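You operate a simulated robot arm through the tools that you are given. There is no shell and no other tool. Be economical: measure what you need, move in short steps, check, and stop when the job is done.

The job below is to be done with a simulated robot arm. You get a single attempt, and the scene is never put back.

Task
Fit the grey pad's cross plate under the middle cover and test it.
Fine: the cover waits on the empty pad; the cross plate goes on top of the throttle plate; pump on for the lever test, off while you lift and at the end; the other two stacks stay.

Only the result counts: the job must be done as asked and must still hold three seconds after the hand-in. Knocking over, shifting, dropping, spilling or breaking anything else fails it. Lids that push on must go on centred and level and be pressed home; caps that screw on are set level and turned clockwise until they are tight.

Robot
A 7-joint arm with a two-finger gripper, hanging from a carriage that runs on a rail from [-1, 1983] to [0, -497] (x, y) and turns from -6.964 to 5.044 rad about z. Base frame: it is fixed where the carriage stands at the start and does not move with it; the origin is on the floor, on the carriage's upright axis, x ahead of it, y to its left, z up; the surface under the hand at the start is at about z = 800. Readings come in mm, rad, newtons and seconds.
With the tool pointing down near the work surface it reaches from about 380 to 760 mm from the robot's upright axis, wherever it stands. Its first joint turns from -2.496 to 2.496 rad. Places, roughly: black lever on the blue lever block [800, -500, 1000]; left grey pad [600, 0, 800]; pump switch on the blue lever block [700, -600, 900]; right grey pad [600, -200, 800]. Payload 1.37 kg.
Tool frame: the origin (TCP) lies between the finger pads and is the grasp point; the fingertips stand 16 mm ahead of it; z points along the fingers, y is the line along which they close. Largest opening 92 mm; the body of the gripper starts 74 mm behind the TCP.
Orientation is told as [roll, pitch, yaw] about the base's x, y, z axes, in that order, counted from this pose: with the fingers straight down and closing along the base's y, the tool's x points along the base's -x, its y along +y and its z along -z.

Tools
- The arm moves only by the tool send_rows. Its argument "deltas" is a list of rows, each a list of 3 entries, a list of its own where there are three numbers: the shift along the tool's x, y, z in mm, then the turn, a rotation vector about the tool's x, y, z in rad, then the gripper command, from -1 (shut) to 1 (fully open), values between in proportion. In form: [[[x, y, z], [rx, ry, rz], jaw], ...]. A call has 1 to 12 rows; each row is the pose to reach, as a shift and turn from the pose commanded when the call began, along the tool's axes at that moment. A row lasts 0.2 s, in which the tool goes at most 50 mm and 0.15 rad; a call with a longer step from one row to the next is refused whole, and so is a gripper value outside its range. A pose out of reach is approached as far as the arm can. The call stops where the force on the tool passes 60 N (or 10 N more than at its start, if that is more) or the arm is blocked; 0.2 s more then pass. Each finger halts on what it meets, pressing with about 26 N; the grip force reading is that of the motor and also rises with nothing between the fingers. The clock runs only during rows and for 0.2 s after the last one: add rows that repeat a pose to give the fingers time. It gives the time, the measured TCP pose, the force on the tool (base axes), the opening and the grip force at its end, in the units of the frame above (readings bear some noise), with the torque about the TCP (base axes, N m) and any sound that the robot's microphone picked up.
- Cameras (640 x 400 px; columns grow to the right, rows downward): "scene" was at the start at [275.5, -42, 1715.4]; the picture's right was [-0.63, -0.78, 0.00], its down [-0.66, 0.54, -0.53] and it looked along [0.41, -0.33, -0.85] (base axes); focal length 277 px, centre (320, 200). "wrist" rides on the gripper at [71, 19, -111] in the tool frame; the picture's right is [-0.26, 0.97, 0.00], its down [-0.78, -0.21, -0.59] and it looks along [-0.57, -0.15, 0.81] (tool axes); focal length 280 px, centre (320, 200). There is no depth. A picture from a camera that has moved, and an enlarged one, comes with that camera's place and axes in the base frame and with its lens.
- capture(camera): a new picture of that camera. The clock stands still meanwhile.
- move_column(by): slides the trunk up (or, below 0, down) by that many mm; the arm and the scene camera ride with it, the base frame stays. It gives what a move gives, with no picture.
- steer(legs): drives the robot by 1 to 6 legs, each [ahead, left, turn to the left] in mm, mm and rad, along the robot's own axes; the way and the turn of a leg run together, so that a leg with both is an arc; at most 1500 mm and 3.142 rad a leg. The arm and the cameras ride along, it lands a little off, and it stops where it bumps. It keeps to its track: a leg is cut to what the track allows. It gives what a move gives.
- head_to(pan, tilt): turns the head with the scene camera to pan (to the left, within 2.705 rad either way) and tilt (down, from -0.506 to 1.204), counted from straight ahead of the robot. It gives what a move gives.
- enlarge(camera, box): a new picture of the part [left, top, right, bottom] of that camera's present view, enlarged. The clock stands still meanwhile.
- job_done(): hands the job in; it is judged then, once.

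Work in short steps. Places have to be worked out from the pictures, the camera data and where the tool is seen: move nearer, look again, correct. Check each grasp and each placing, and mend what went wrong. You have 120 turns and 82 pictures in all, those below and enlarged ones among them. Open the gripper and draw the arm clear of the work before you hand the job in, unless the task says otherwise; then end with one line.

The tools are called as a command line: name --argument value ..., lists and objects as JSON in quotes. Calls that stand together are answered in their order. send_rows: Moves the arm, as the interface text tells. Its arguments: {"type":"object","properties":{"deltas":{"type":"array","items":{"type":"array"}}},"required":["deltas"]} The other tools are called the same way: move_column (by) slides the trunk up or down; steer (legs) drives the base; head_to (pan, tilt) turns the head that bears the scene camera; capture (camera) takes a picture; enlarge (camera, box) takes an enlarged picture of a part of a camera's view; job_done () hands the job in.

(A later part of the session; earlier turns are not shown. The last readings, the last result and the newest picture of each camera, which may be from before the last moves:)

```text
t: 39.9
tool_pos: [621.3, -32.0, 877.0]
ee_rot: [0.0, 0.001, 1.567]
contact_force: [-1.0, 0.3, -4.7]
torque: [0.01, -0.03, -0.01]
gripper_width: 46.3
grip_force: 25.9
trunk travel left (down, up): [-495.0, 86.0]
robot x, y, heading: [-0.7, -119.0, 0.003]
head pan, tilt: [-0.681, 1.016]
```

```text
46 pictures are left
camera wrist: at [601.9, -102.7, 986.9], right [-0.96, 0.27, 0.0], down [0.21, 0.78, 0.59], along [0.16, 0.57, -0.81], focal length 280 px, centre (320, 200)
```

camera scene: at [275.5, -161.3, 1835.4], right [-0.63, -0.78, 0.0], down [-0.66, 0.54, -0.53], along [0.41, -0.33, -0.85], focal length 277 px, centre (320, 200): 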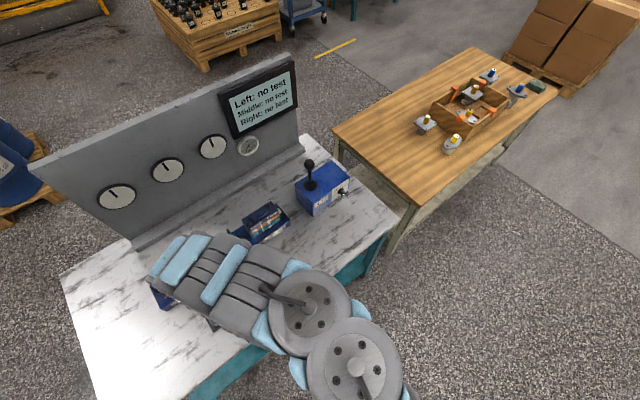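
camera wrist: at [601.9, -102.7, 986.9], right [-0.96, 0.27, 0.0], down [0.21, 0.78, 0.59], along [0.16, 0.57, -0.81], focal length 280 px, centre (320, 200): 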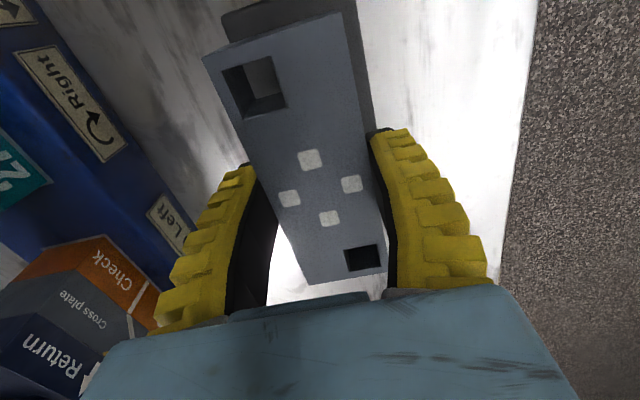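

The plate is held exactly as the cover was. I carry it up and over to above the middle rods.

send_rows --deltas '[[[10, 0, -45], [0, 0, 0], -1], [[25, -10, -90], [0, 0, 0], -1], [[40, -25, -130], [0, 0, 0], -1], [[55, -45, -170], [0, 0, 0], -1], [[70, -65, -205], [0, 0, 0], -1], [[85, -95, -214], [0, 0, 0], -1], [[93, -130, -214], [0, 0, 0], -1], [[93, -160, -214], [0, 0, 0], -1], [[93, -182, -214], [0, 0, 0], -1], [[93, -182, -214], [0, 0, 0], -1]]'

capture --camera "wrist"

```text
t: 42.1
tool_pos: [799.2, -126.0, 1088.3]
ee_rot: [-0.001, 0.001, 1.567]
contact_force: [0.4, 0.3, -3.9]
torque: [-0.03, 0.01, 0.0]
gripper_width: 46.2
grip_force: 25.9
out of reach, approached as far as the arm can: row 5
trunk travel left (down, up): [-495.0, 86.0]
robot x, y, heading: [3.6, -115.7, -0.0]
head pan, tilt: [-0.681, 1.016]
```

```text
45 pictures are left
camera wrist: at [781.0, -196.2, 1199.0], right [-0.96, 0.27, 0.0], down [0.21, 0.78, 0.59], along [0.16, 0.57, -0.81], focal length 280 px, centre (320, 200)
```

wrist: 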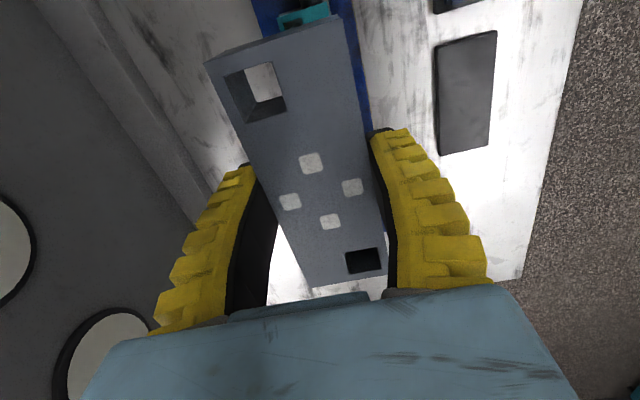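

Held well. Rod tops are at about z 945; I lower the trunk 80 mm so that the plate's underside stays above them, and look.

move_column --by -85

send_rows --deltas '[[[-1, -3, 0], [0, 0, 0], -1], [[-1, -3, 0], [0, 0, 0], -1]]'

capture --camera "wrist"

```text
t: 43.3
tool_pos: [799.8, -124.8, 1004.0]
ee_rot: [0.001, 0.0, 1.566]
contact_force: [-0.2, 0.4, -4.0]
torque: [0.0, 0.02, 0.02]
gripper_width: 46.1
grip_force: 26.1
trunk travel left (down, up): [-410.0, 171.0]
robot x, y, heading: [1.1, -116.5, 0.005]
head pan, tilt: [-0.681, 1.016]
```

```text
t: 43.9
tool_pos: [802.2, -125.1, 1004.6]
ee_rot: [0.0, 0.001, 1.566]
contact_force: [1.1, 0.2, -4.0]
torque: [0.02, -0.01, -0.03]
gripper_width: 46.4
grip_force: 25.5
trunk travel left (down, up): [-410.0, 171.0]
robot x, y, heading: [2.7, -117.8, -0.0]
head pan, tilt: [-0.681, 1.016]
```

```text
44 pictures are left
camera wrist: at [784.0, -194.8, 1114.3], right [-0.96, 0.27, 0.0], down [0.21, 0.78, 0.59], along [0.16, 0.57, -0.81], focal length 280 px, centre (320, 200)
```

wrist: 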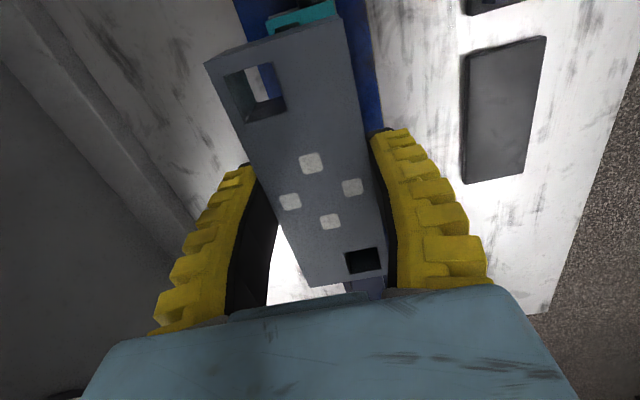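

I lower to just above the rod tops and look through the holes.

send_rows --deltas '[[[0, 0, 12], [0, 0, 0], -1], [[0, 0, 25], [0, 0, 0], -1], [[0, 0, 30], [0, 0, 0], -1]]'

enlarge --camera "wrist" --box '[180, 0, 420, 300]'

```text
t: 44.7
tool_pos: [803.1, -124.9, 971.7]
ee_rot: [0.0, 0.002, 1.568]
contact_force: [0.8, 0.4, -4.6]
torque: [-0.01, 0.0, -0.01]
gripper_width: 46.1
grip_force: 26.6
trunk travel left (down, up): [-410.0, 171.0]
robot x, y, heading: [0.7, -119.3, -0.003]
head pan, tilt: [-0.681, 1.016]
```

```text
1.33 times, centred on (300, 150) of wrist
camera zoom: at [783.6, -195.0, 1083.3], right [-0.96, 0.27, 0.0], down [0.22, 0.78, 0.59], along [0.16, 0.57, -0.81], focal length 374 px, centre (347, 267)
```

zoom: 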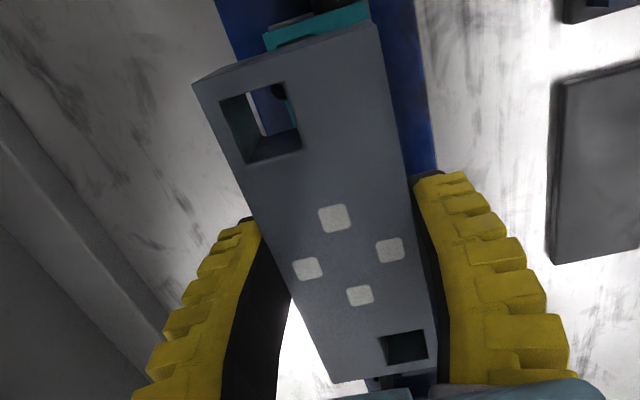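

The rod tip appears where the hole is predicted: hole A (812.6, -176.8) vs rod (812, -177). I lower further in small steps, watching the force.

send_rows --deltas '[[[0, 0, 4], [0, 0, 0], -1], [[0, 0, 8], [0, 0, 0], -1], [[0, 0, 12], [0, 0, 0], -1], [[0, 0, 16], [0, 0, 0], -1]]'

enlarge --camera "wrist" --box '[180, 0, 420, 300]'

```text
t: 45.7
tool_pos: [802.4, -123.8, 957.4]
ee_rot: [-0.001, 0.001, 1.568]
contact_force: [-0.3, -0.3, -4.9]
torque: [-0.01, -0.02, 0.01]
gripper_width: 46.2
grip_force: 25.8
trunk travel left (down, up): [-410.0, 171.0]
robot x, y, heading: [3.0, -121.8, 0.003]
head pan, tilt: [-0.681, 1.016]
```

```text
1.33 times, centred on (300, 150) of wrist
camera zoom: at [783.3, -195.3, 1068.0], right [-0.96, 0.27, 0.0], down [0.21, 0.78, 0.59], along [0.16, 0.57, -0.81], focal length 374 px, centre (347, 267)
```

zoom: 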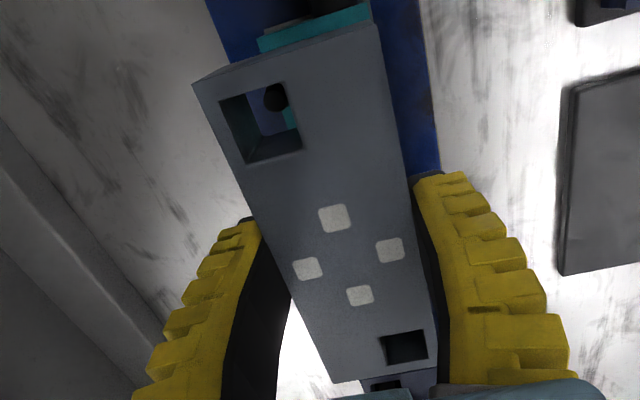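

The rod is in view inside the hole, no contact. I continue.

send_rows --deltas '[[[0, 0, 4], [0, 0, 0], -1], [[0, 0, 8], [0, 0, 0], -1], [[0, 0, 12], [0, 0, 0], -1], [[0, 0, 16], [0, 0, 0], -1]]'

enlarge --camera "wrist" --box '[180, 0, 420, 300]'

```text
t: 46.7
tool_pos: [798.0, -125.8, 944.6]
ee_rot: [-0.002, 0.0, 1.568]
contact_force: [-0.8, 0.3, -4.3]
torque: [0.03, 0.01, -0.01]
gripper_width: 46.1
grip_force: 25.8
out of reach, approached as far as the arm can: row 2, 3, 4
trunk travel left (down, up): [-410.0, 171.0]
robot x, y, heading: [1.2, -118.5, -0.0]
head pan, tilt: [-0.681, 1.016]
```

```text
1.33 times, centred on (300, 150) of wrist
camera zoom: at [778.5, -195.5, 1054.3], right [-0.96, 0.27, 0.0], down [0.21, 0.78, 0.59], along [0.16, 0.57, -0.81], focal length 374 px, centre (347, 267)
```

zoom: 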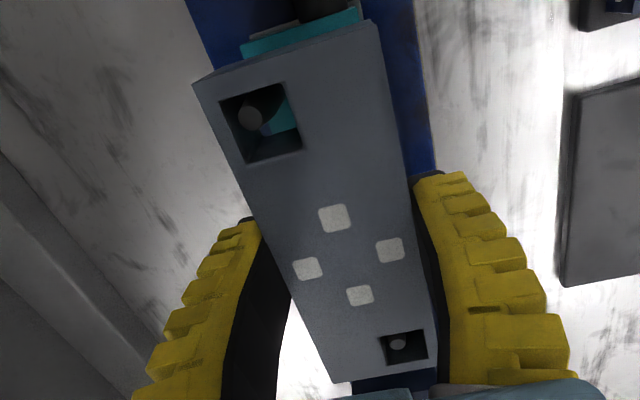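

Both rods are inside the holes, but reach ran out and x slipped 4 mm. I back up 12 mm restoring x, then will lower by the trunk instead.

send_rows --deltas '[[[0, 0, -8], [0, 0, 0], -1], [[0, -2, -14], [0, 0, 0], -1], [[-1, -4, -18], [0, 0, 0], -1], [[-1, -4, -18], [0, 0, 0], -1]]'

```text
t: 47.7
tool_pos: [801.0, -122.3, 960.3]
ee_rot: [0.0, 0.0, 1.568]
contact_force: [0.0, -0.4, -4.5]
torque: [0.0, -0.03, -0.01]
gripper_width: 46.3
grip_force: 26.3
trunk travel left (down, up): [-410.0, 171.0]
robot x, y, heading: [0.6, -120.6, 0.002]
head pan, tilt: [-0.681, 1.016]
```

I trim the position, then lower the trunk by 40 mm.

send_rows --deltas '[[[2, -1.5, 0], [0, 0, 0], -1], [[2, -1.5, 0], [0, 0, 0], -1]]'

move_column --by -20

enlarge --camera "wrist" --box '[180, 0, 420, 300]'

```text
t: 48.3
tool_pos: [803.9, -126.6, 962.0]
ee_rot: [0.0, -0.002, 1.569]
contact_force: [0.3, -1.2, -4.9]
torque: [-0.02, 0.01, 0.01]
gripper_width: 46.1
grip_force: 26.3
trunk travel left (down, up): [-410.0, 171.0]
robot x, y, heading: [3.0, -118.6, 0.0]
head pan, tilt: [-0.681, 1.016]
```

```text
t: 49.0
tool_pos: [803.6, -126.4, 940.2]
ee_rot: [-0.001, 0.001, 1.568]
contact_force: [0.3, 0.3, -3.3]
torque: [-0.01, -0.01, -0.01]
gripper_width: 46.0
grip_force: 26.4
trunk travel left (down, up): [-390.0, 191.0]
robot x, y, heading: [-1.6, -117.4, 0.005]
head pan, tilt: [-0.681, 1.016]
```

```text
1.33 times, centred on (300, 150) of wrist
camera zoom: at [784.4, -196.3, 1051.7], right [-0.96, 0.27, 0.0], down [0.21, 0.78, 0.59], along [0.16, 0.57, -0.81], focal length 374 px, centre (347, 267)
```

zoom: 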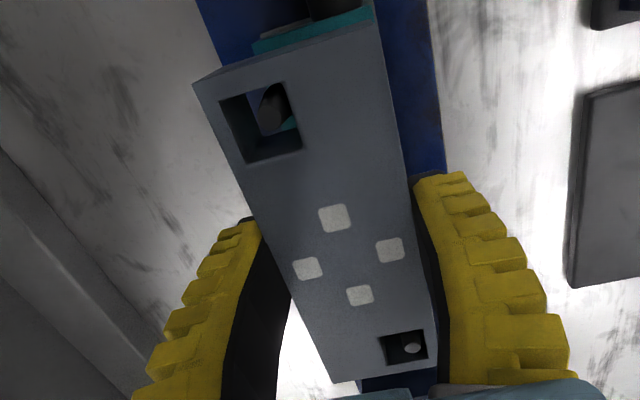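

Rods are inside both holes, biased about 2 mm; I shift x by -2 and continue down with the trunk.

send_rows --deltas '[[[0, 2, 0], [0, 0, 0], -1], [[0, 2, 0], [0, 0, 0], -1]]'

move_column --by -25

enlarge --camera "wrist" --box '[180, 0, 420, 300]'

```text
t: 49.6
tool_pos: [801.2, -126.4, 941.7]
ee_rot: [0.001, 0.001, 1.567]
contact_force: [-0.1, 0.1, -3.3]
torque: [0.01, -0.02, -0.01]
gripper_width: 46.0
grip_force: 25.9
trunk travel left (down, up): [-390.0, 191.0]
robot x, y, heading: [-0.5, -119.1, 0.0]
head pan, tilt: [-0.681, 1.016]
```

```text
t: 50.3
tool_pos: [802.6, -126.3, 917.1]
ee_rot: [0.0, 0.001, 1.568]
contact_force: [-0.8, 0.3, -5.5]
torque: [-0.02, 0.01, 0.01]
gripper_width: 46.4
grip_force: 26.2
trunk travel left (down, up): [-365.0, 216.0]
robot x, y, heading: [4.0, -118.5, -0.002]
head pan, tilt: [-0.681, 1.016]
```

```text
1.33 times, centred on (300, 150) of wrist
camera zoom: at [782.4, -196.3, 1027.1], right [-0.96, 0.27, 0.0], down [0.21, 0.78, 0.59], along [0.16, 0.57, -0.81], focal length 374 px, centre (347, 267)
```

zoom: 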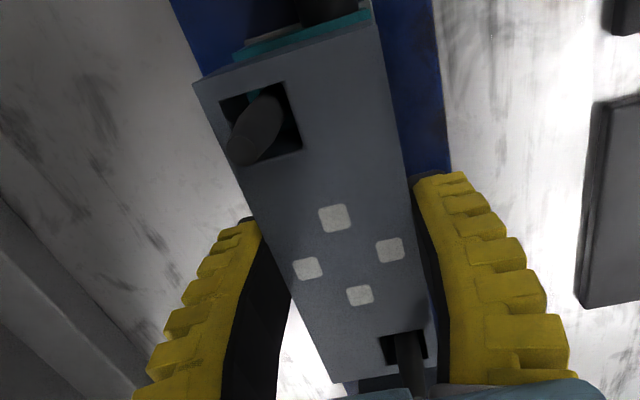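

Sliding down freely. Now small trunk steps toward seating at ≈904.

move_column --by -9

move_column --by -3

```text
t: 50.9
tool_pos: [802.0, -126.6, 907.7]
ee_rot: [0.001, 0.003, 1.566]
contact_force: [0.2, -0.9, -4.3]
torque: [-0.05, 0.03, -0.01]
gripper_width: 45.7
grip_force: 25.9
trunk travel left (down, up): [-356.0, 225.0]
robot x, y, heading: [0.1, -118.5, -0.002]
head pan, tilt: [-0.681, 1.016]
```

```text
t: 51.4
tool_pos: [800.7, -125.8, 903.4]
ee_rot: [0.0, 0.002, 1.567]
contact_force: [-0.4, -0.7, -4.6]
torque: [-0.01, -0.02, -0.04]
gripper_width: 46.2
grip_force: 26.2
trunk travel left (down, up): [-353.0, 228.0]
robot x, y, heading: [-0.0, -121.4, 0.001]
head pan, tilt: [-0.681, 1.016]
```

move_column --by -3

move_column --by -2

capture --camera "wrist"

```text
t: 51.9
tool_pos: [802.2, -126.5, 901.4]
ee_rot: [0.0, 0.001, 1.566]
contact_force: [-0.9, 0.0, 0.2]
torque: [-0.26, 0.03, -0.06]
gripper_width: 46.3
grip_force: 26.0
trunk travel left (down, up): [-350.0, 231.0]
robot x, y, heading: [-1.6, -121.1, 0.002]
head pan, tilt: [-0.681, 1.016]
```

```text
t: 52.4
tool_pos: [802.7, -126.2, 901.7]
ee_rot: [-0.002, 0.001, 1.567]
contact_force: [-7.5, 0.4, 16.7]
torque: [0.0, 0.12, 0.01]
gripper_width: 46.8
grip_force: 26.0
trunk travel left (down, up): [-348.0, 233.0]
robot x, y, heading: [-1.5, -119.9, -0.001]
head pan, tilt: [-0.681, 1.016]
```

```text
38 pictures are left
camera wrist: at [783.5, -196.3, 1011.5], right [-0.96, 0.27, 0.0], down [0.21, 0.78, 0.59], along [0.16, 0.57, -0.81], focal length 280 px, centre (320, 200)
```

wrist: 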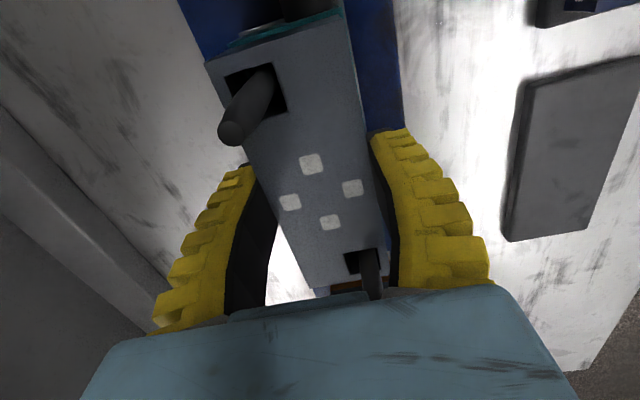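

Seated level with 17 N. I release and rise straight up with the trunk.

send_rows --deltas '[[[0, 0, -1], [0, 0, 0], 0], [[0, 0, -1], [0, 0, 0], 0.6], [[0, 0, -1], [0, 0, 0], 0.8], [[0, 0, -1], [0, 0, 0], 0.8]]'

move_column --by 120

capture --camera "wrist"

```text
t: 53.4
tool_pos: [801.3, -125.8, 900.4]
ee_rot: [-0.001, 0.002, 1.567]
contact_force: [-0.3, -0.3, -0.2]
torque: [0.03, 0.02, -0.03]
gripper_width: 83.9
grip_force: 0.8
trunk travel left (down, up): [-348.0, 233.0]
robot x, y, heading: [0.5, -118.7, 0.001]
head pan, tilt: [-0.681, 1.016]
```

```text
t: 54.9
tool_pos: [801.7, -125.9, 1020.9]
ee_rot: [-0.001, 0.001, 1.567]
contact_force: [-0.3, 0.3, -0.4]
torque: [0.03, -0.05, -0.01]
gripper_width: 83.8
grip_force: 0.8
trunk travel left (down, up): [-468.0, 113.0]
robot x, y, heading: [3.2, -118.0, 0.0]
head pan, tilt: [-0.681, 1.016]
```

```text
37 pictures are left
camera wrist: at [782.1, -196.3, 1131.0], right [-0.96, 0.27, 0.0], down [0.21, 0.78, 0.59], along [0.16, 0.57, -0.81], focal length 280 px, centre (320, 200)
```

wrist: 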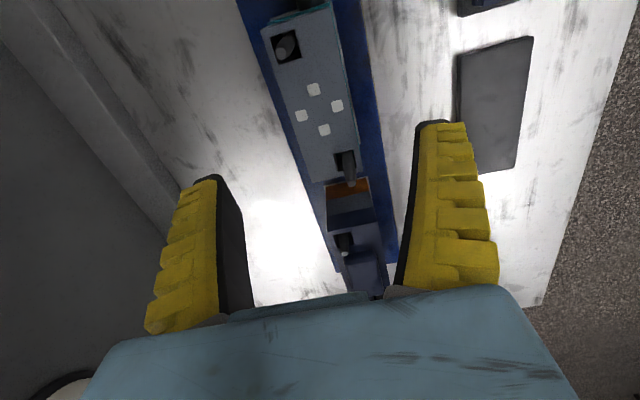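

The cross plate sits flat. Now I go back for the cover on the right pad: trunk up a bit, then in and over.

move_column --by 27

send_rows --deltas '[[[0, 25, 0], [0, 0, 0], 1], [[0, 60, 5], [0, 0, 0], 1], [[15, 80, 40], [0, 0, 0], 1], [[30, 100, 75], [0, 0, 0], 1], [[45, 120, 110], [0, 0, 0], 1], [[65, 140, 140], [0, 0, 0], 1], [[85, 160, 160], [0, 0, 0], 1], [[89, 181, 172], [0, 0, 0], 1]]'

capture --camera "wrist"

```text
t: 55.6
tool_pos: [800.2, -127.0, 1047.1]
ee_rot: [0.001, 0.001, 1.566]
contact_force: [-0.5, -1.5, -0.9]
torque: [0.01, 0.0, -0.02]
gripper_width: 83.7
grip_force: 0.9
trunk travel left (down, up): [-495.0, 86.0]
robot x, y, heading: [-2.4, -123.1, -0.004]
head pan, tilt: [-0.681, 1.016]
```

```text
t: 57.4
tool_pos: [619.8, -213.5, 874.8]
ee_rot: [-0.003, 0.002, 1.566]
contact_force: [0.3, 0.0, -0.5]
torque: [0.01, -0.01, 0.0]
gripper_width: 91.8
grip_force: 0.2
trunk travel left (down, up): [-495.0, 86.0]
robot x, y, heading: [-1.9, -118.7, -0.001]
head pan, tilt: [-0.681, 1.016]
```

```text
36 pictures are left
camera wrist: at [600.6, -284.4, 984.7], right [-0.96, 0.27, 0.0], down [0.21, 0.78, 0.59], along [0.16, 0.57, -0.81], focal length 280 px, centre (320, 200)
```

wrist: 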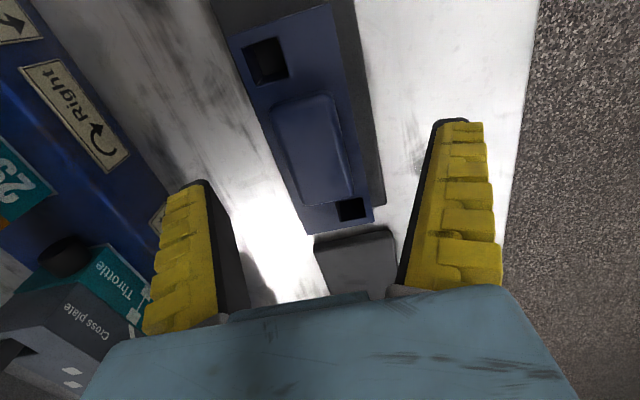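

I lower onto the cover and compare with the earlier held picture.

send_rows --deltas '[[[1.5, -1, 20], [0, 0, 0], 1], [[1.5, -1, 45], [0, 0, 0], 1], [[1.5, -1, 45], [0, 0, 0], 1]]'

capture --camera "wrist"

```text
t: 58.2
tool_pos: [620.4, -216.7, 830.1]
ee_rot: [0.0, 0.001, 1.569]
contact_force: [0.0, 0.1, 0.3]
torque: [-0.01, -0.05, -0.02]
gripper_width: 91.9
grip_force: 0.1
trunk travel left (down, up): [-495.0, 86.0]
robot x, y, heading: [5.1, -119.7, -0.001]
head pan, tilt: [-0.681, 1.016]
```

```text
35 pictures are left
camera wrist: at [601.6, -285.8, 939.1], right [-0.96, 0.27, 0.0], down [0.21, 0.78, 0.59], along [0.16, 0.57, -0.81], focal length 280 px, centre (320, 200)
```

wrist: 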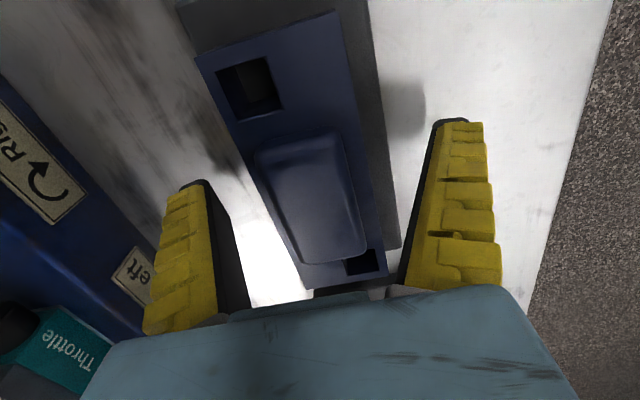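

Matches. I close, then lift 45 mm and check.

send_rows --deltas '[[[0, -1.5, 0], [0, 0, 0], 0], [[0, -1.5, 0], [0, 0, 0], -1], [[0, -1.5, 0], [0, 0, 0], -1], [[0, -1.5, 0], [0, 0, 0], -1], [[0, -1.5, 0], [0, 0, 0], -1], [[0, -1.5, -20], [0, 0, 0], -1], [[0, -1.5, -47], [0, 0, 0], -1]]'

capture --camera "wrist"

```text
t: 59.8
tool_pos: [621.4, -216.0, 876.6]
ee_rot: [0.001, -0.001, 1.567]
contact_force: [-0.8, -0.2, -4.5]
torque: [-0.01, -0.04, 0.03]
gripper_width: 46.0
grip_force: 26.2
trunk travel left (down, up): [-495.0, 86.0]
robot x, y, heading: [-4.2, -119.2, 0.001]
head pan, tilt: [-0.681, 1.016]
```

```text
34 pictures are left
camera wrist: at [603.1, -285.8, 986.7], right [-0.96, 0.27, 0.0], down [0.21, 0.78, 0.59], along [0.16, 0.57, -0.81], focal length 280 px, centre (320, 200)
```

wrist: 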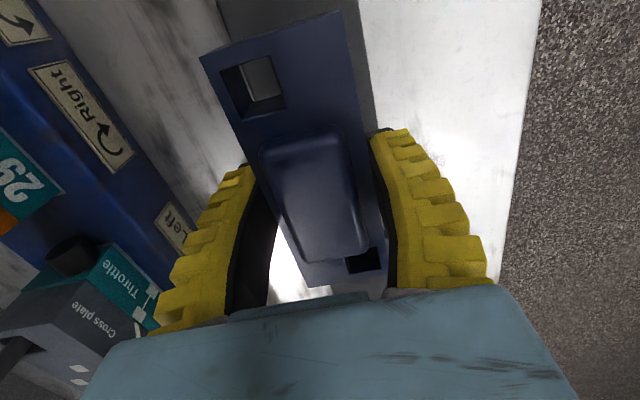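

Held as before. I carry it up and over the middle rods.

send_rows --deltas '[[[-10, 0, -45], [0, 0, 0], -1], [[-25, -10, -90], [0, 0, 0], -1], [[-40, -25, -130], [0, 0, 0], -1], [[-55, -50, -165], [0, 0, 0], -1], [[-70, -80, -195], [0, 0, 0], -1], [[-85, -110, -213], [0, 0, 0], -1], [[-90, -140, -213], [0, 0, 0], -1], [[-90, -165, -213], [0, 0, 0], -1], [[-90, -180, -213], [0, 0, 0], -1], [[-90, -180, -213], [0, 0, 0], -1]]'

move_column --by -90

enlarge --camera "wrist" --box '[180, 0, 420, 300]'

```text
t: 62.0
tool_pos: [804.1, -127.3, 1090.3]
ee_rot: [-0.001, 0.001, 1.567]
contact_force: [0.2, 0.7, -4.8]
torque: [-0.02, -0.01, -0.02]
gripper_width: 46.4
grip_force: 25.9
trunk travel left (down, up): [-495.0, 86.0]
robot x, y, heading: [1.0, -118.8, -0.001]
head pan, tilt: [-0.681, 1.016]
```

```text
t: 63.3
tool_pos: [802.8, -127.4, 1001.0]
ee_rot: [0.0, 0.001, 1.566]
contact_force: [0.3, -0.8, -3.6]
torque: [0.0, 0.01, 0.0]
gripper_width: 46.0
grip_force: 26.1
trunk travel left (down, up): [-405.0, 176.0]
robot x, y, heading: [3.3, -122.1, 0.005]
head pan, tilt: [-0.681, 1.016]
```

```text
1.33 times, centred on (300, 150) of wrist
camera zoom: at [784.5, -197.1, 1110.1], right [-0.96, 0.27, 0.0], down [0.21, 0.78, 0.59], along [0.16, 0.57, -0.81], focal length 374 px, centre (347, 267)
```

zoom: 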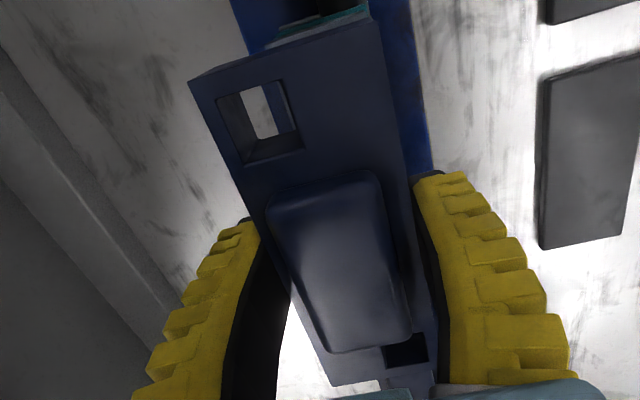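

Small trim (-1.5 x, +1 y), then trunk down to just above the rod tops.

send_rows --deltas '[[[-1, 1.5, 0], [0, 0, 0], -1], [[-1, 1.5, 0], [0, 0, 0], -1]]'

move_column --by -38

enlarge --camera "wrist" --box '[180, 0, 420, 300]'

```text
t: 63.9
tool_pos: [801.7, -125.0, 998.9]
ee_rot: [0.001, 0.002, 1.568]
contact_force: [-0.3, 0.5, -4.6]
torque: [0.02, 0.0, -0.03]
gripper_width: 46.2
grip_force: 25.7
trunk travel left (down, up): [-405.0, 176.0]
robot x, y, heading: [0.2, -122.3, -0.003]
head pan, tilt: [-0.681, 1.016]
```

```text
t: 64.7
tool_pos: [801.7, -125.7, 962.8]
ee_rot: [-0.001, 0.001, 1.566]
contact_force: [-0.1, 0.2, -3.7]
torque: [0.01, -0.01, -0.01]
gripper_width: 46.2
grip_force: 25.7
trunk travel left (down, up): [-367.0, 214.0]
robot x, y, heading: [-1.1, -120.6, -0.004]
head pan, tilt: [-0.681, 1.016]
```

```text
1.33 times, centred on (300, 150) of wrist
camera zoom: at [782.8, -196.4, 1071.9], right [-0.96, 0.27, 0.0], down [0.21, 0.78, 0.59], along [0.16, 0.57, -0.81], focal length 374 px, centre (347, 267)
```

zoom: 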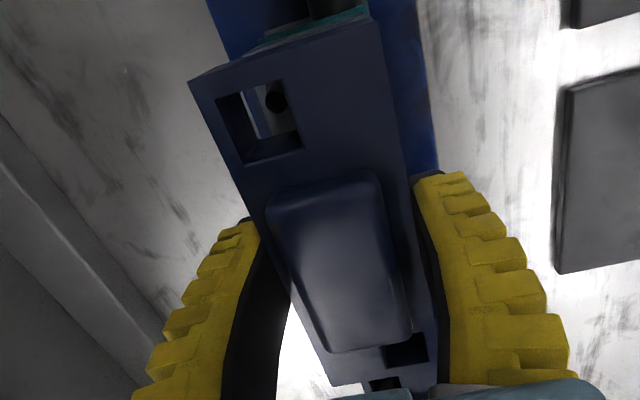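

Rod aligned in the hole as with the plate. Continue down 20 mm.

move_column --by -20

enlarge --camera "wrist" --box '[180, 0, 420, 300]'

```text
t: 65.4
tool_pos: [802.1, -126.2, 941.6]
ee_rot: [-0.001, 0.0, 1.566]
contact_force: [0.6, 0.7, -4.4]
torque: [0.01, -0.01, -0.02]
gripper_width: 46.2
grip_force: 26.1
trunk travel left (down, up): [-347.0, 234.0]
robot x, y, heading: [-3.5, -119.4, 0.0]
head pan, tilt: [-0.681, 1.016]
```

```text
1.33 times, centred on (300, 150) of wrist
camera zoom: at [782.7, -196.4, 1051.8], right [-0.96, 0.27, 0.0], down [0.21, 0.78, 0.59], along [0.16, 0.57, -0.81], focal length 374 px, centre (347, 267)
```

zoom: 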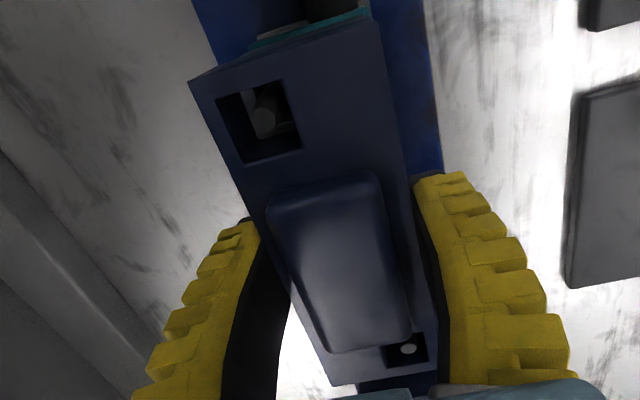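

Both rods centred in the holes. Small steps down to seat.

move_column --by -6

move_column --by -4

move_column --by -3

```text
t: 65.9
tool_pos: [801.6, -125.6, 935.4]
ee_rot: [0.001, 0.001, 1.567]
contact_force: [-0.1, 0.3, -4.8]
torque: [-0.02, 0.03, -0.02]
gripper_width: 46.4
grip_force: 25.7
trunk travel left (down, up): [-341.0, 240.0]
robot x, y, heading: [-0.8, -125.0, -0.0]
head pan, tilt: [-0.681, 1.016]
```

```text
t: 66.5
tool_pos: [801.2, -125.2, 931.3]
ee_rot: [0.0, 0.003, 1.567]
contact_force: [0.2, 0.4, -5.1]
torque: [0.0, 0.04, 0.01]
gripper_width: 46.2
grip_force: 26.1
trunk travel left (down, up): [-337.0, 244.0]
robot x, y, heading: [-1.6, -120.9, -0.005]
head pan, tilt: [-0.681, 1.016]
```

```text
t: 67.0
tool_pos: [801.7, -126.7, 928.9]
ee_rot: [0.0, 0.001, 1.567]
contact_force: [-0.1, 0.4, -3.8]
torque: [-0.01, 0.02, 0.0]
gripper_width: 46.4
grip_force: 25.7
trunk travel left (down, up): [-334.0, 247.0]
robot x, y, heading: [0.3, -117.8, 0.003]
head pan, tilt: [-0.681, 1.016]
```

move_column --by -3

move_column --by -2

move_column --by -2

```text
t: 67.5
tool_pos: [801.2, -125.4, 925.9]
ee_rot: [0.001, 0.003, 1.567]
contact_force: [-0.4, -1.4, -4.7]
torque: [0.01, 0.01, -0.01]
gripper_width: 46.1
grip_force: 26.0
trunk travel left (down, up): [-331.0, 250.0]
robot x, y, heading: [-1.7, -119.8, 0.002]
head pan, tilt: [-0.681, 1.016]
```

```text
t: 68.0
tool_pos: [801.2, -126.5, 923.7]
ee_rot: [-0.001, 0.001, 1.567]
contact_force: [-1.0, 0.5, -0.2]
torque: [-0.25, 0.07, -0.07]
gripper_width: 45.9
grip_force: 26.2
trunk travel left (down, up): [-329.0, 252.0]
robot x, y, heading: [1.0, -121.1, 0.002]
head pan, tilt: [-0.681, 1.016]
```

```text
t: 68.5
tool_pos: [803.3, -125.3, 923.3]
ee_rot: [-0.002, 0.003, 1.569]
contact_force: [-7.7, -0.2, 16.6]
torque: [0.01, 0.15, -0.01]
gripper_width: 46.5
grip_force: 26.1
trunk travel left (down, up): [-327.0, 254.0]
robot x, y, heading: [-0.6, -121.4, -0.002]
head pan, tilt: [-0.681, 1.016]
```

The cover seated at TCP 923.4 (27 mm above before, one plate thickness). I release and rise.

send_rows --deltas '[[[0, 0, -1], [0, 0, 0], 0], [[0, 0, -1], [0, 0, 0], 0.6], [[0, 0, -1], [0, 0, 0], 0.8], [[0, 0, -1], [0, 0, 0], 0.8]]'

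move_column --by 130

capture --camera "wrist"

```text
t: 69.5
tool_pos: [802.4, -126.8, 923.0]
ee_rot: [0.0, 0.001, 1.568]
contact_force: [1.0, 0.2, 0.0]
torque: [0.02, 0.01, 0.02]
gripper_width: 83.7
grip_force: 0.7
trunk travel left (down, up): [-327.0, 254.0]
robot x, y, heading: [-1.0, -118.2, 0.002]
head pan, tilt: [-0.681, 1.016]
```

```text
t: 71.1
tool_pos: [803.0, -125.6, 1053.4]
ee_rot: [0.0, 0.002, 1.567]
contact_force: [0.0, 0.2, -0.4]
torque: [0.04, -0.01, -0.01]
gripper_width: 83.7
grip_force: 0.8
trunk travel left (down, up): [-457.0, 124.0]
robot x, y, heading: [-0.8, -121.5, 0.003]
head pan, tilt: [-0.681, 1.016]
```

```text
30 pictures are left
camera wrist: at [782.9, -196.1, 1162.9], right [-0.96, 0.27, 0.0], down [0.21, 0.78, 0.59], along [0.16, 0.57, -0.81], focal length 280 px, centre (320, 200)
```

wrist: 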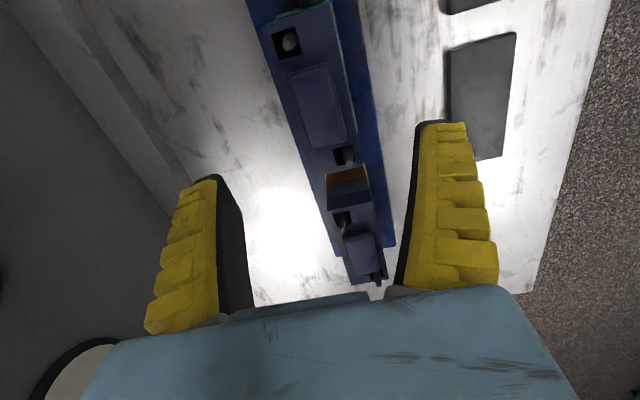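

The cover is on with the rods through it. Next, the pump: I turn the gripper back to yaw 0, pull in to x≈650, and drive the carriage right to look at the switch.

send_rows --deltas '[[[0, 12, 0], [0, 0, 0.143], 1], [[0, 25, 0], [0, 0, 0.285], 1], [[0, 38, 0], [0, 0, 0.428], 1], [[0, 50, 5], [0, 0, 0.57], 1], [[0, 62, 10], [0, 0, 0.712], 1], [[0, 75, 15], [0, 0, 0.855], 1], [[0, 88, 20], [0, 0, 1.0], 1], [[0, 100, 25], [0, 0, 1.14], 1], [[0, 112, 30], [0, 0, 1.282], 1], [[0, 125, 40], [0, 0, 1.425], 1], [[0, 140, 50], [0, 0, 1.567], 1]]'

steer --legs '[[0, -370, 0]]'

capture --camera "wrist"

```text
t: 73.5
tool_pos: [663.0, -122.2, 1003.9]
ee_rot: [-0.001, -0.003, -0.002]
contact_force: [0.2, -0.6, -0.4]
torque: [-0.01, 0.05, 0.0]
gripper_width: 92.1
grip_force: 0.1
trunk travel left (down, up): [-457.0, 124.0]
robot x, y, heading: [-1.9, -117.4, -0.004]
head pan, tilt: [-0.681, 1.016]
```

```text
t: 75.9
tool_pos: [662.3, -499.9, 1003.6]
ee_rot: [-0.002, 0.0, -0.008]
contact_force: [1.2, -0.4, 0.1]
torque: [0.02, 0.04, 0.0]
gripper_width: 92.0
grip_force: 0.0
trunk travel left (down, up): [-457.0, 124.0]
robot x, y, heading: [3.6, -485.8, -0.007]
head pan, tilt: [-0.681, 1.016]
```

```text
29 pictures are left
camera wrist: at [592.1, -478.3, 1113.3], right [0.27, 0.96, 0.0], down [0.78, -0.22, 0.59], along [0.57, -0.16, -0.81], focal length 280 px, centre (320, 200)
```

wrist: 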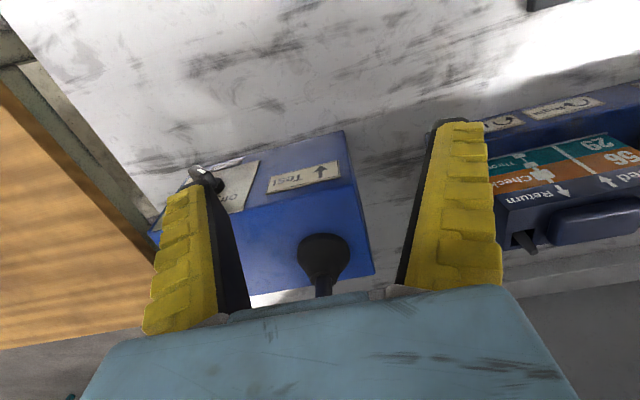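

Knob is at roughly (702, -630, 870). I move right for a straight view.

send_rows --deltas '[[[10, -35, 0], [0, 0, 0], 1], [[20, -75, 0], [0, 0, 0], 1], [[30, -115, 0], [0, 0, 0], 1]]'

capture --camera "wrist"

enlarge --camera "wrist" --box '[240, 120, 400, 220]'

```text
t: 76.7
tool_pos: [638.2, -614.2, 996.6]
ee_rot: [0.0, 0.001, -0.01]
contact_force: [0.7, -0.3, 0.0]
torque: [-0.05, 0.0, 0.01]
gripper_width: 91.9
grip_force: 0.1
out of reach, approached as far as the arm can: row 1, 2, 3
trunk travel left (down, up): [-457.0, 124.0]
robot x, y, heading: [1.1, -489.3, -0.006]
head pan, tilt: [-0.681, 1.016]
```

```text
28 pictures are left
camera wrist: at [568.3, -594.6, 1107.7], right [0.27, 0.96, 0.0], down [0.78, -0.22, 0.59], along [0.57, -0.16, -0.81], focal length 280 px, centre (320, 200)
```

wrist: 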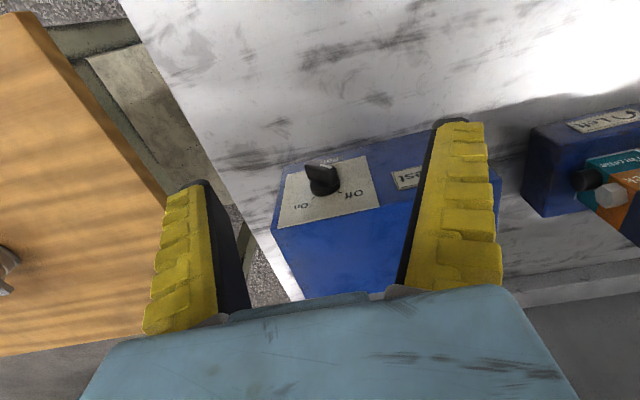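

```text
4.00 times, centred on (320, 170) of wrist
camera zoom: at [568.3, -594.6, 1107.7], right [0.27, 0.96, 0.0], down [0.78, -0.22, 0.59], along [0.57, -0.16, -0.81], focal length 1122 px, centre (320, 320)
```

zoom: 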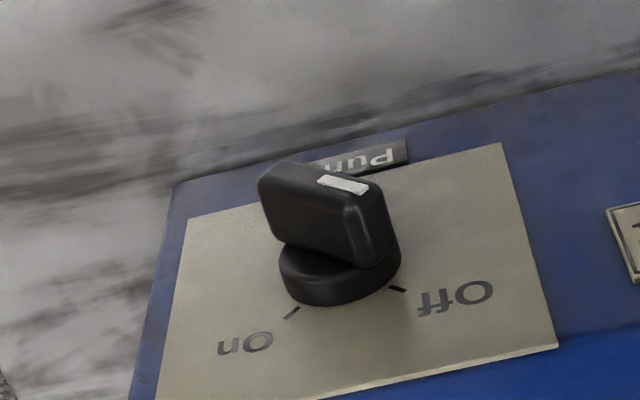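

The knob axis is at about (y -632, z 866), the bar (front at x≈697) points to Off, upper-left; On is a quarter turn clockwise. I close the fingers and place them left of the bar's upper end to push it across.

send_rows --deltas '[[[-18, 10, 10], [0, 0, 0], 0], [[-36, 20, 30], [0, 0, 0], -1], [[-54, 26, 55], [0, 0, 0], -1], [[-54, 26, 80], [0, 0, 0], -1], [[-54, 26, 104], [0, 0, 0], -1], [[-54, 26, 104], [0, 0, 0], -1]]'

capture --camera "wrist"

```text
t: 78.1
tool_pos: [690.1, -591.1, 894.8]
ee_rot: [-0.002, -0.003, -0.009]
contact_force: [-0.3, -0.5, -0.4]
torque: [-0.03, -0.04, 0.02]
gripper_width: 0.1
grip_force: 26.0
trunk travel left (down, up): [-457.0, 124.0]
robot x, y, heading: [1.1, -488.9, -0.004]
head pan, tilt: [-0.681, 1.016]
```

```text
26 pictures are left
camera wrist: at [620.6, -570.9, 1003.7], right [0.27, 0.96, 0.0], down [0.78, -0.22, 0.59], along [0.57, -0.16, -0.81], focal length 280 px, centre (320, 200)
```

wrist: 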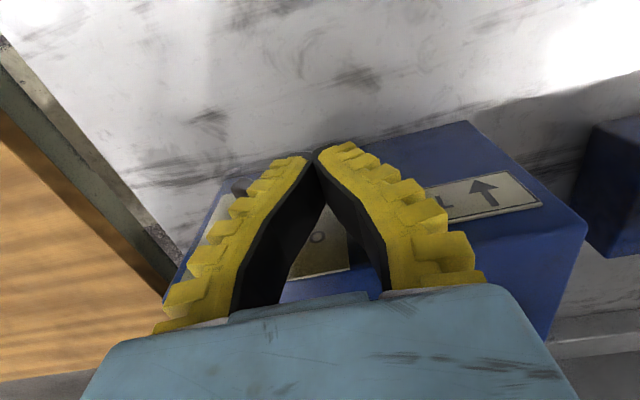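

The knob's bar is just right of the fingers. I sweep to the right in small steps.

send_rows --deltas '[[[0, -6, 2], [0, 0, 0], -1], [[0, -12, 2], [0, 0, 0], -1], [[0, -18, 2], [0, 0, 0], -1], [[0, -24, 2], [0, 0, 0], -1], [[0, -29, 2], [0, 0, 0], -1], [[0, -34, 2], [0, 0, 0], -1]]'

capture --camera "wrist"

```text
t: 79.2
tool_pos: [691.4, -596.7, 890.2]
ee_rot: [0.012, 0.004, 0.005]
contact_force: [-6.5, 28.6, 15.5]
torque: [-0.1, -0.04, 0.02]
gripper_width: 0.2
grip_force: 26.5
trunk travel left (down, up): [-457.0, 124.0]
robot x, y, heading: [-0.4, -489.9, 0.0]
head pan, tilt: [-0.681, 1.016]
stopped in row 5: the force on the tool passed its limit at 64 N (the readings are from after the stop); the commanded pose is now the measured one
```

```text
25 pictures are left
camera wrist: at [621.1, -578.2, 1000.0], right [0.26, 0.97, 0.01], down [0.78, -0.21, 0.58], along [0.57, -0.14, -0.81], focal length 280 px, centre (320, 200)
```

wrist: 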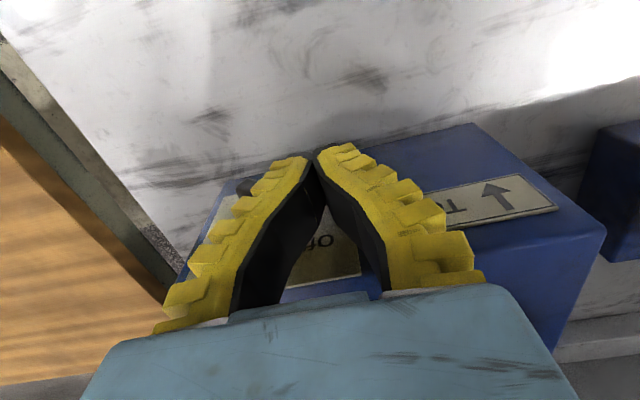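

The push stalled: the slanted finger pressed through the knob's axis. I back off, raise the tip 6 mm so as to push the bar's upper corner with a better lever arm.

send_rows --deltas '[[[0, 10, 0], [0, 0, 0], -1], [[0, 10, -7], [0, 0, 0], -1], [[0, 2, -7], [0, 0, 0], -1], [[0, -4, -7], [0, 0, 0], -1], [[0, -10, -7], [0, 0, 0], -1], [[0, -16, -7], [0, 0, 0], -1], [[0, -22, -7], [0, 0, 0], -1], [[0, -27, -7], [0, 0, 0], -1]]'

capture --camera "wrist"

```text
t: 81.0
tool_pos: [692.3, -620.7, 896.6]
ee_rot: [0.012, 0.002, 0.002]
contact_force: [-8.6, 46.2, 25.0]
torque: [-0.02, -0.08, 0.12]
gripper_width: 5.9
grip_force: 26.8
trunk travel left (down, up): [-457.0, 124.0]
robot x, y, heading: [1.6, -490.1, -0.002]
head pan, tilt: [-0.681, 1.016]
```

```text
24 pictures are left
camera wrist: at [622.1, -603.4, 1007.5], right [0.26, 0.97, 0.01], down [0.78, -0.22, 0.58], along [0.57, -0.14, -0.81], focal length 280 px, centre (320, 200)
```

wrist: 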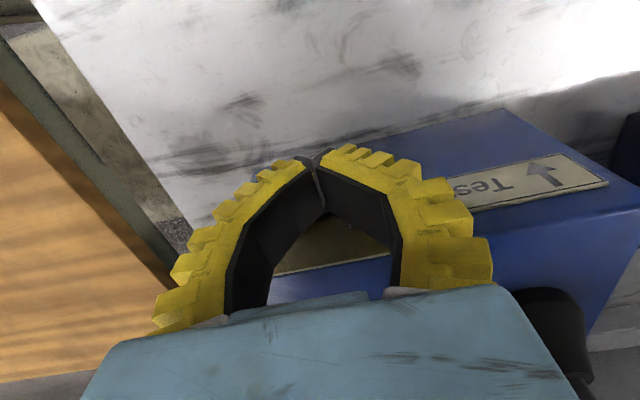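

It moved about 24 mm while pressing; I back off and check the knob.

send_rows --deltas '[[[0, 10, 0], [0, 0, 0], -1], [[0, 20, -20], [0, 0, 0], -1], [[0, 20, -60], [0, 0, 0], -1], [[10, 20, -100], [0, 0, 0], -1]]'

capture --camera "wrist"

```text
t: 82.0
tool_pos: [681.4, -613.7, 992.8]
ee_rot: [0.007, 0.005, -0.005]
contact_force: [-1.2, 5.6, -1.8]
torque: [-0.55, -0.11, -0.01]
gripper_width: 0.0
grip_force: 26.2
trunk travel left (down, up): [-457.0, 124.0]
robot x, y, heading: [0.3, -488.8, -0.008]
head pan, tilt: [-0.681, 1.016]
```

```text
23 pictures are left
camera wrist: at [610.9, -594.8, 1105.2], right [0.27, 0.96, 0.01], down [0.78, -0.22, 0.58], along [0.56, -0.15, -0.81], focal length 280 px, centre (320, 200)
```

wrist: 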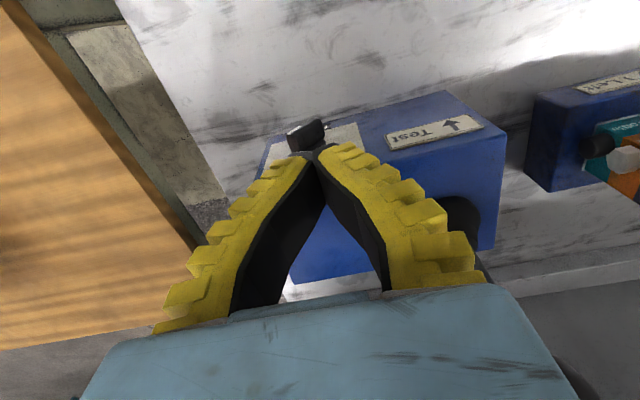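

The bar appears turned toward upright or beyond; I rest a moment and zoom for the angle.

send_rows --deltas '[[[15, 0, 0], [0, 0, 0], 0], [[30, 0, 0], [0, 0, 0], 1], [[40, 0, 0], [0, 0, 0], 1]]'

enlarge --camera "wrist" --box '[240, 80, 420, 200]'

```text
t: 82.8
tool_pos: [640.6, -615.0, 996.7]
ee_rot: [0.004, 0.001, -0.002]
contact_force: [0.5, 0.1, 0.4]
torque: [0.04, -0.01, 0.0]
gripper_width: 92.0
grip_force: 0.1
trunk travel left (down, up): [-457.0, 124.0]
robot x, y, heading: [1.5, -489.4, -0.007]
head pan, tilt: [-0.681, 1.016]
```

```text
3.33 times, centred on (330, 140) of wrist
camera zoom: at [571.3, -595.7, 1106.9], right [0.26, 0.96, 0.0], down [0.78, -0.22, 0.59], along [0.57, -0.15, -0.81], focal length 935 px, centre (287, 400)
```

zoom: 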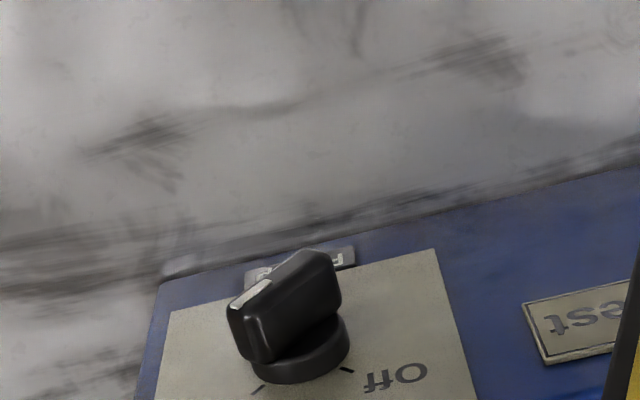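

The pointer now stands at On. I turn the head to see gauges, lever and screen.

head_to --pan 0.1 --tilt 0.8

capture --camera "scene"

```text
t: 84.0
tool_pos: [642.4, -615.3, 995.5]
ee_rot: [0.005, 0.002, -0.001]
contact_force: [0.0, -0.3, 0.0]
torque: [0.0, 0.01, 0.02]
gripper_width: 91.9
grip_force: 0.0
trunk travel left (down, up): [-457.0, 124.0]
robot x, y, heading: [1.0, -490.4, -0.01]
head pan, tilt: [0.099, 0.799]
```

```text
21 pictures are left
camera scene: at [302.6, -481.2, 1813.6], right [0.09, -1.0, 0.0], down [-0.71, -0.07, -0.7], along [0.69, 0.06, -0.72], focal length 277 px, centre (320, 200)
```

scene: 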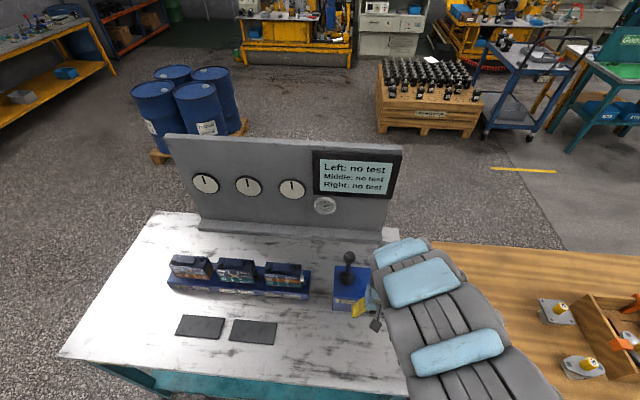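

I zoom on the gauge/screen and on the lever.

enlarge --camera "scene" --box '[300, 140, 410, 310]'

```text
2.35 times, centred on (355, 225) of scene
camera zoom: at [302.6, -481.2, 1813.6], right [0.09, -1.0, 0.0], down [-0.71, -0.07, -0.7], along [0.69, 0.06, -0.72], focal length 652 px, centre (238, 141)
```

zoom: 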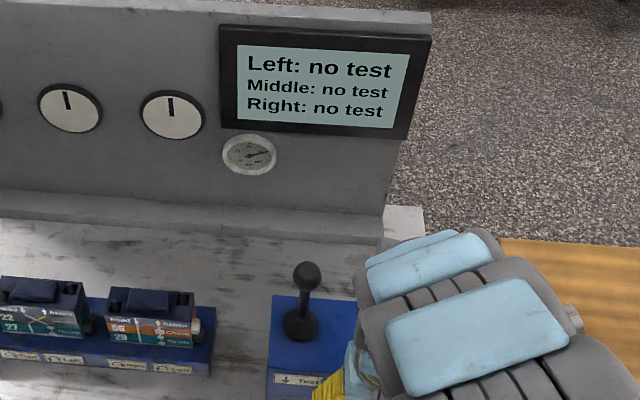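

Pressure reads about 80 bar: the pump is on. The lever's ball is at about (793, -535, 1052); its label arrow points toward the robot. I go above the ball.

send_rows --deltas '[[[0, 0, -40], [0, 0, 0], 1], [[0, 0, -85], [0, 0, 0], 1], [[0, 0, -130], [0, 0, 0], 1], [[-30, 18, -140], [0, 0, 0], 1], [[-65, 38, -140], [0, 0, 0], 1], [[-100, 58, -140], [0, 0, 0], 1], [[-130, 72, -140], [0, 0, 0], 1], [[-151, 80, -140], [0, 0, 0], 1], [[-151, 80, -140], [0, 0, 0], 1]]'

capture --camera "wrist"

```text
t: 86.0
tool_pos: [792.4, -535.6, 1136.7]
ee_rot: [0.005, 0.004, 0.0]
contact_force: [0.6, 0.3, 0.8]
torque: [0.0, 0.02, 0.01]
gripper_width: 91.8
grip_force: 0.1
out of reach, approached as far as the arm can: row 1, 2, 3, 4, 5
trunk travel left (down, up): [-457.0, 124.0]
robot x, y, heading: [1.7, -490.4, -0.006]
head pan, tilt: [0.099, 0.799]
```

```text
19 pictures are left
camera wrist: at [722.4, -515.8, 1248.5], right [0.26, 0.96, 0.0], down [0.78, -0.21, 0.59], along [0.57, -0.15, -0.81], focal length 280 px, centre (320, 200)
```

wrist: 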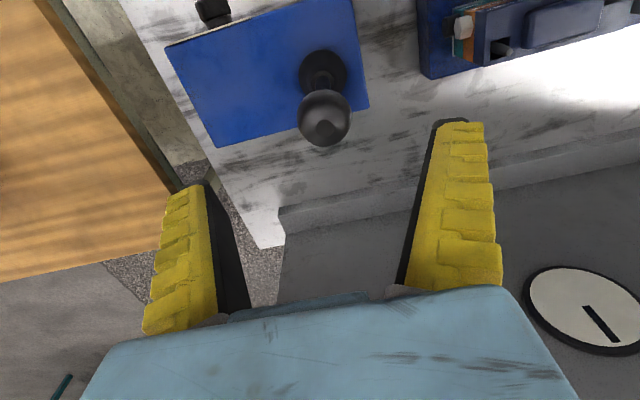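

Ball centre confirmed near (791, -531, 1052), radius ≈20. I descend with the fingers either side.

send_rows --deltas '[[[0, 2, 25], [0, 0, 0], 1], [[1, 4, 50], [0, 0, 0], 1], [[1, 4, 72], [0, 0, 0], 1], [[1, 4, 84], [0, 0, 0], 1]]'

capture --camera "wrist"

```text
t: 87.0
tool_pos: [791.1, -531.2, 1054.3]
ee_rot: [0.003, 0.002, -0.001]
contact_force: [0.0, 0.0, 0.6]
torque: [0.01, 0.01, -0.01]
gripper_width: 91.7
grip_force: 0.0
trunk travel left (down, up): [-457.0, 124.0]
robot x, y, heading: [-1.6, -489.8, -0.004]
head pan, tilt: [0.099, 0.799]
```

```text
18 pictures are left
camera wrist: at [720.7, -511.7, 1164.4], right [0.26, 0.96, 0.0], down [0.78, -0.21, 0.59], along [0.57, -0.15, -0.81], focal length 280 px, centre (320, 200)
```

wrist: 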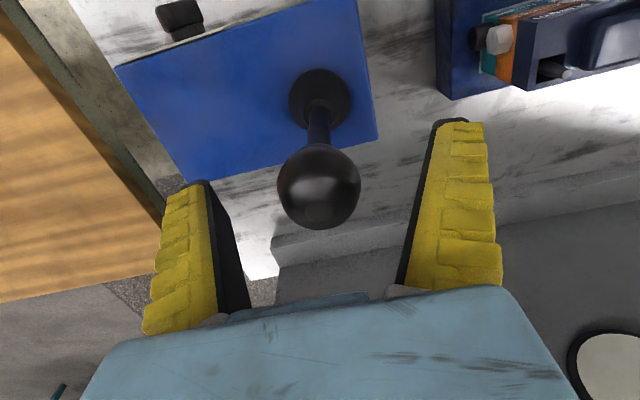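

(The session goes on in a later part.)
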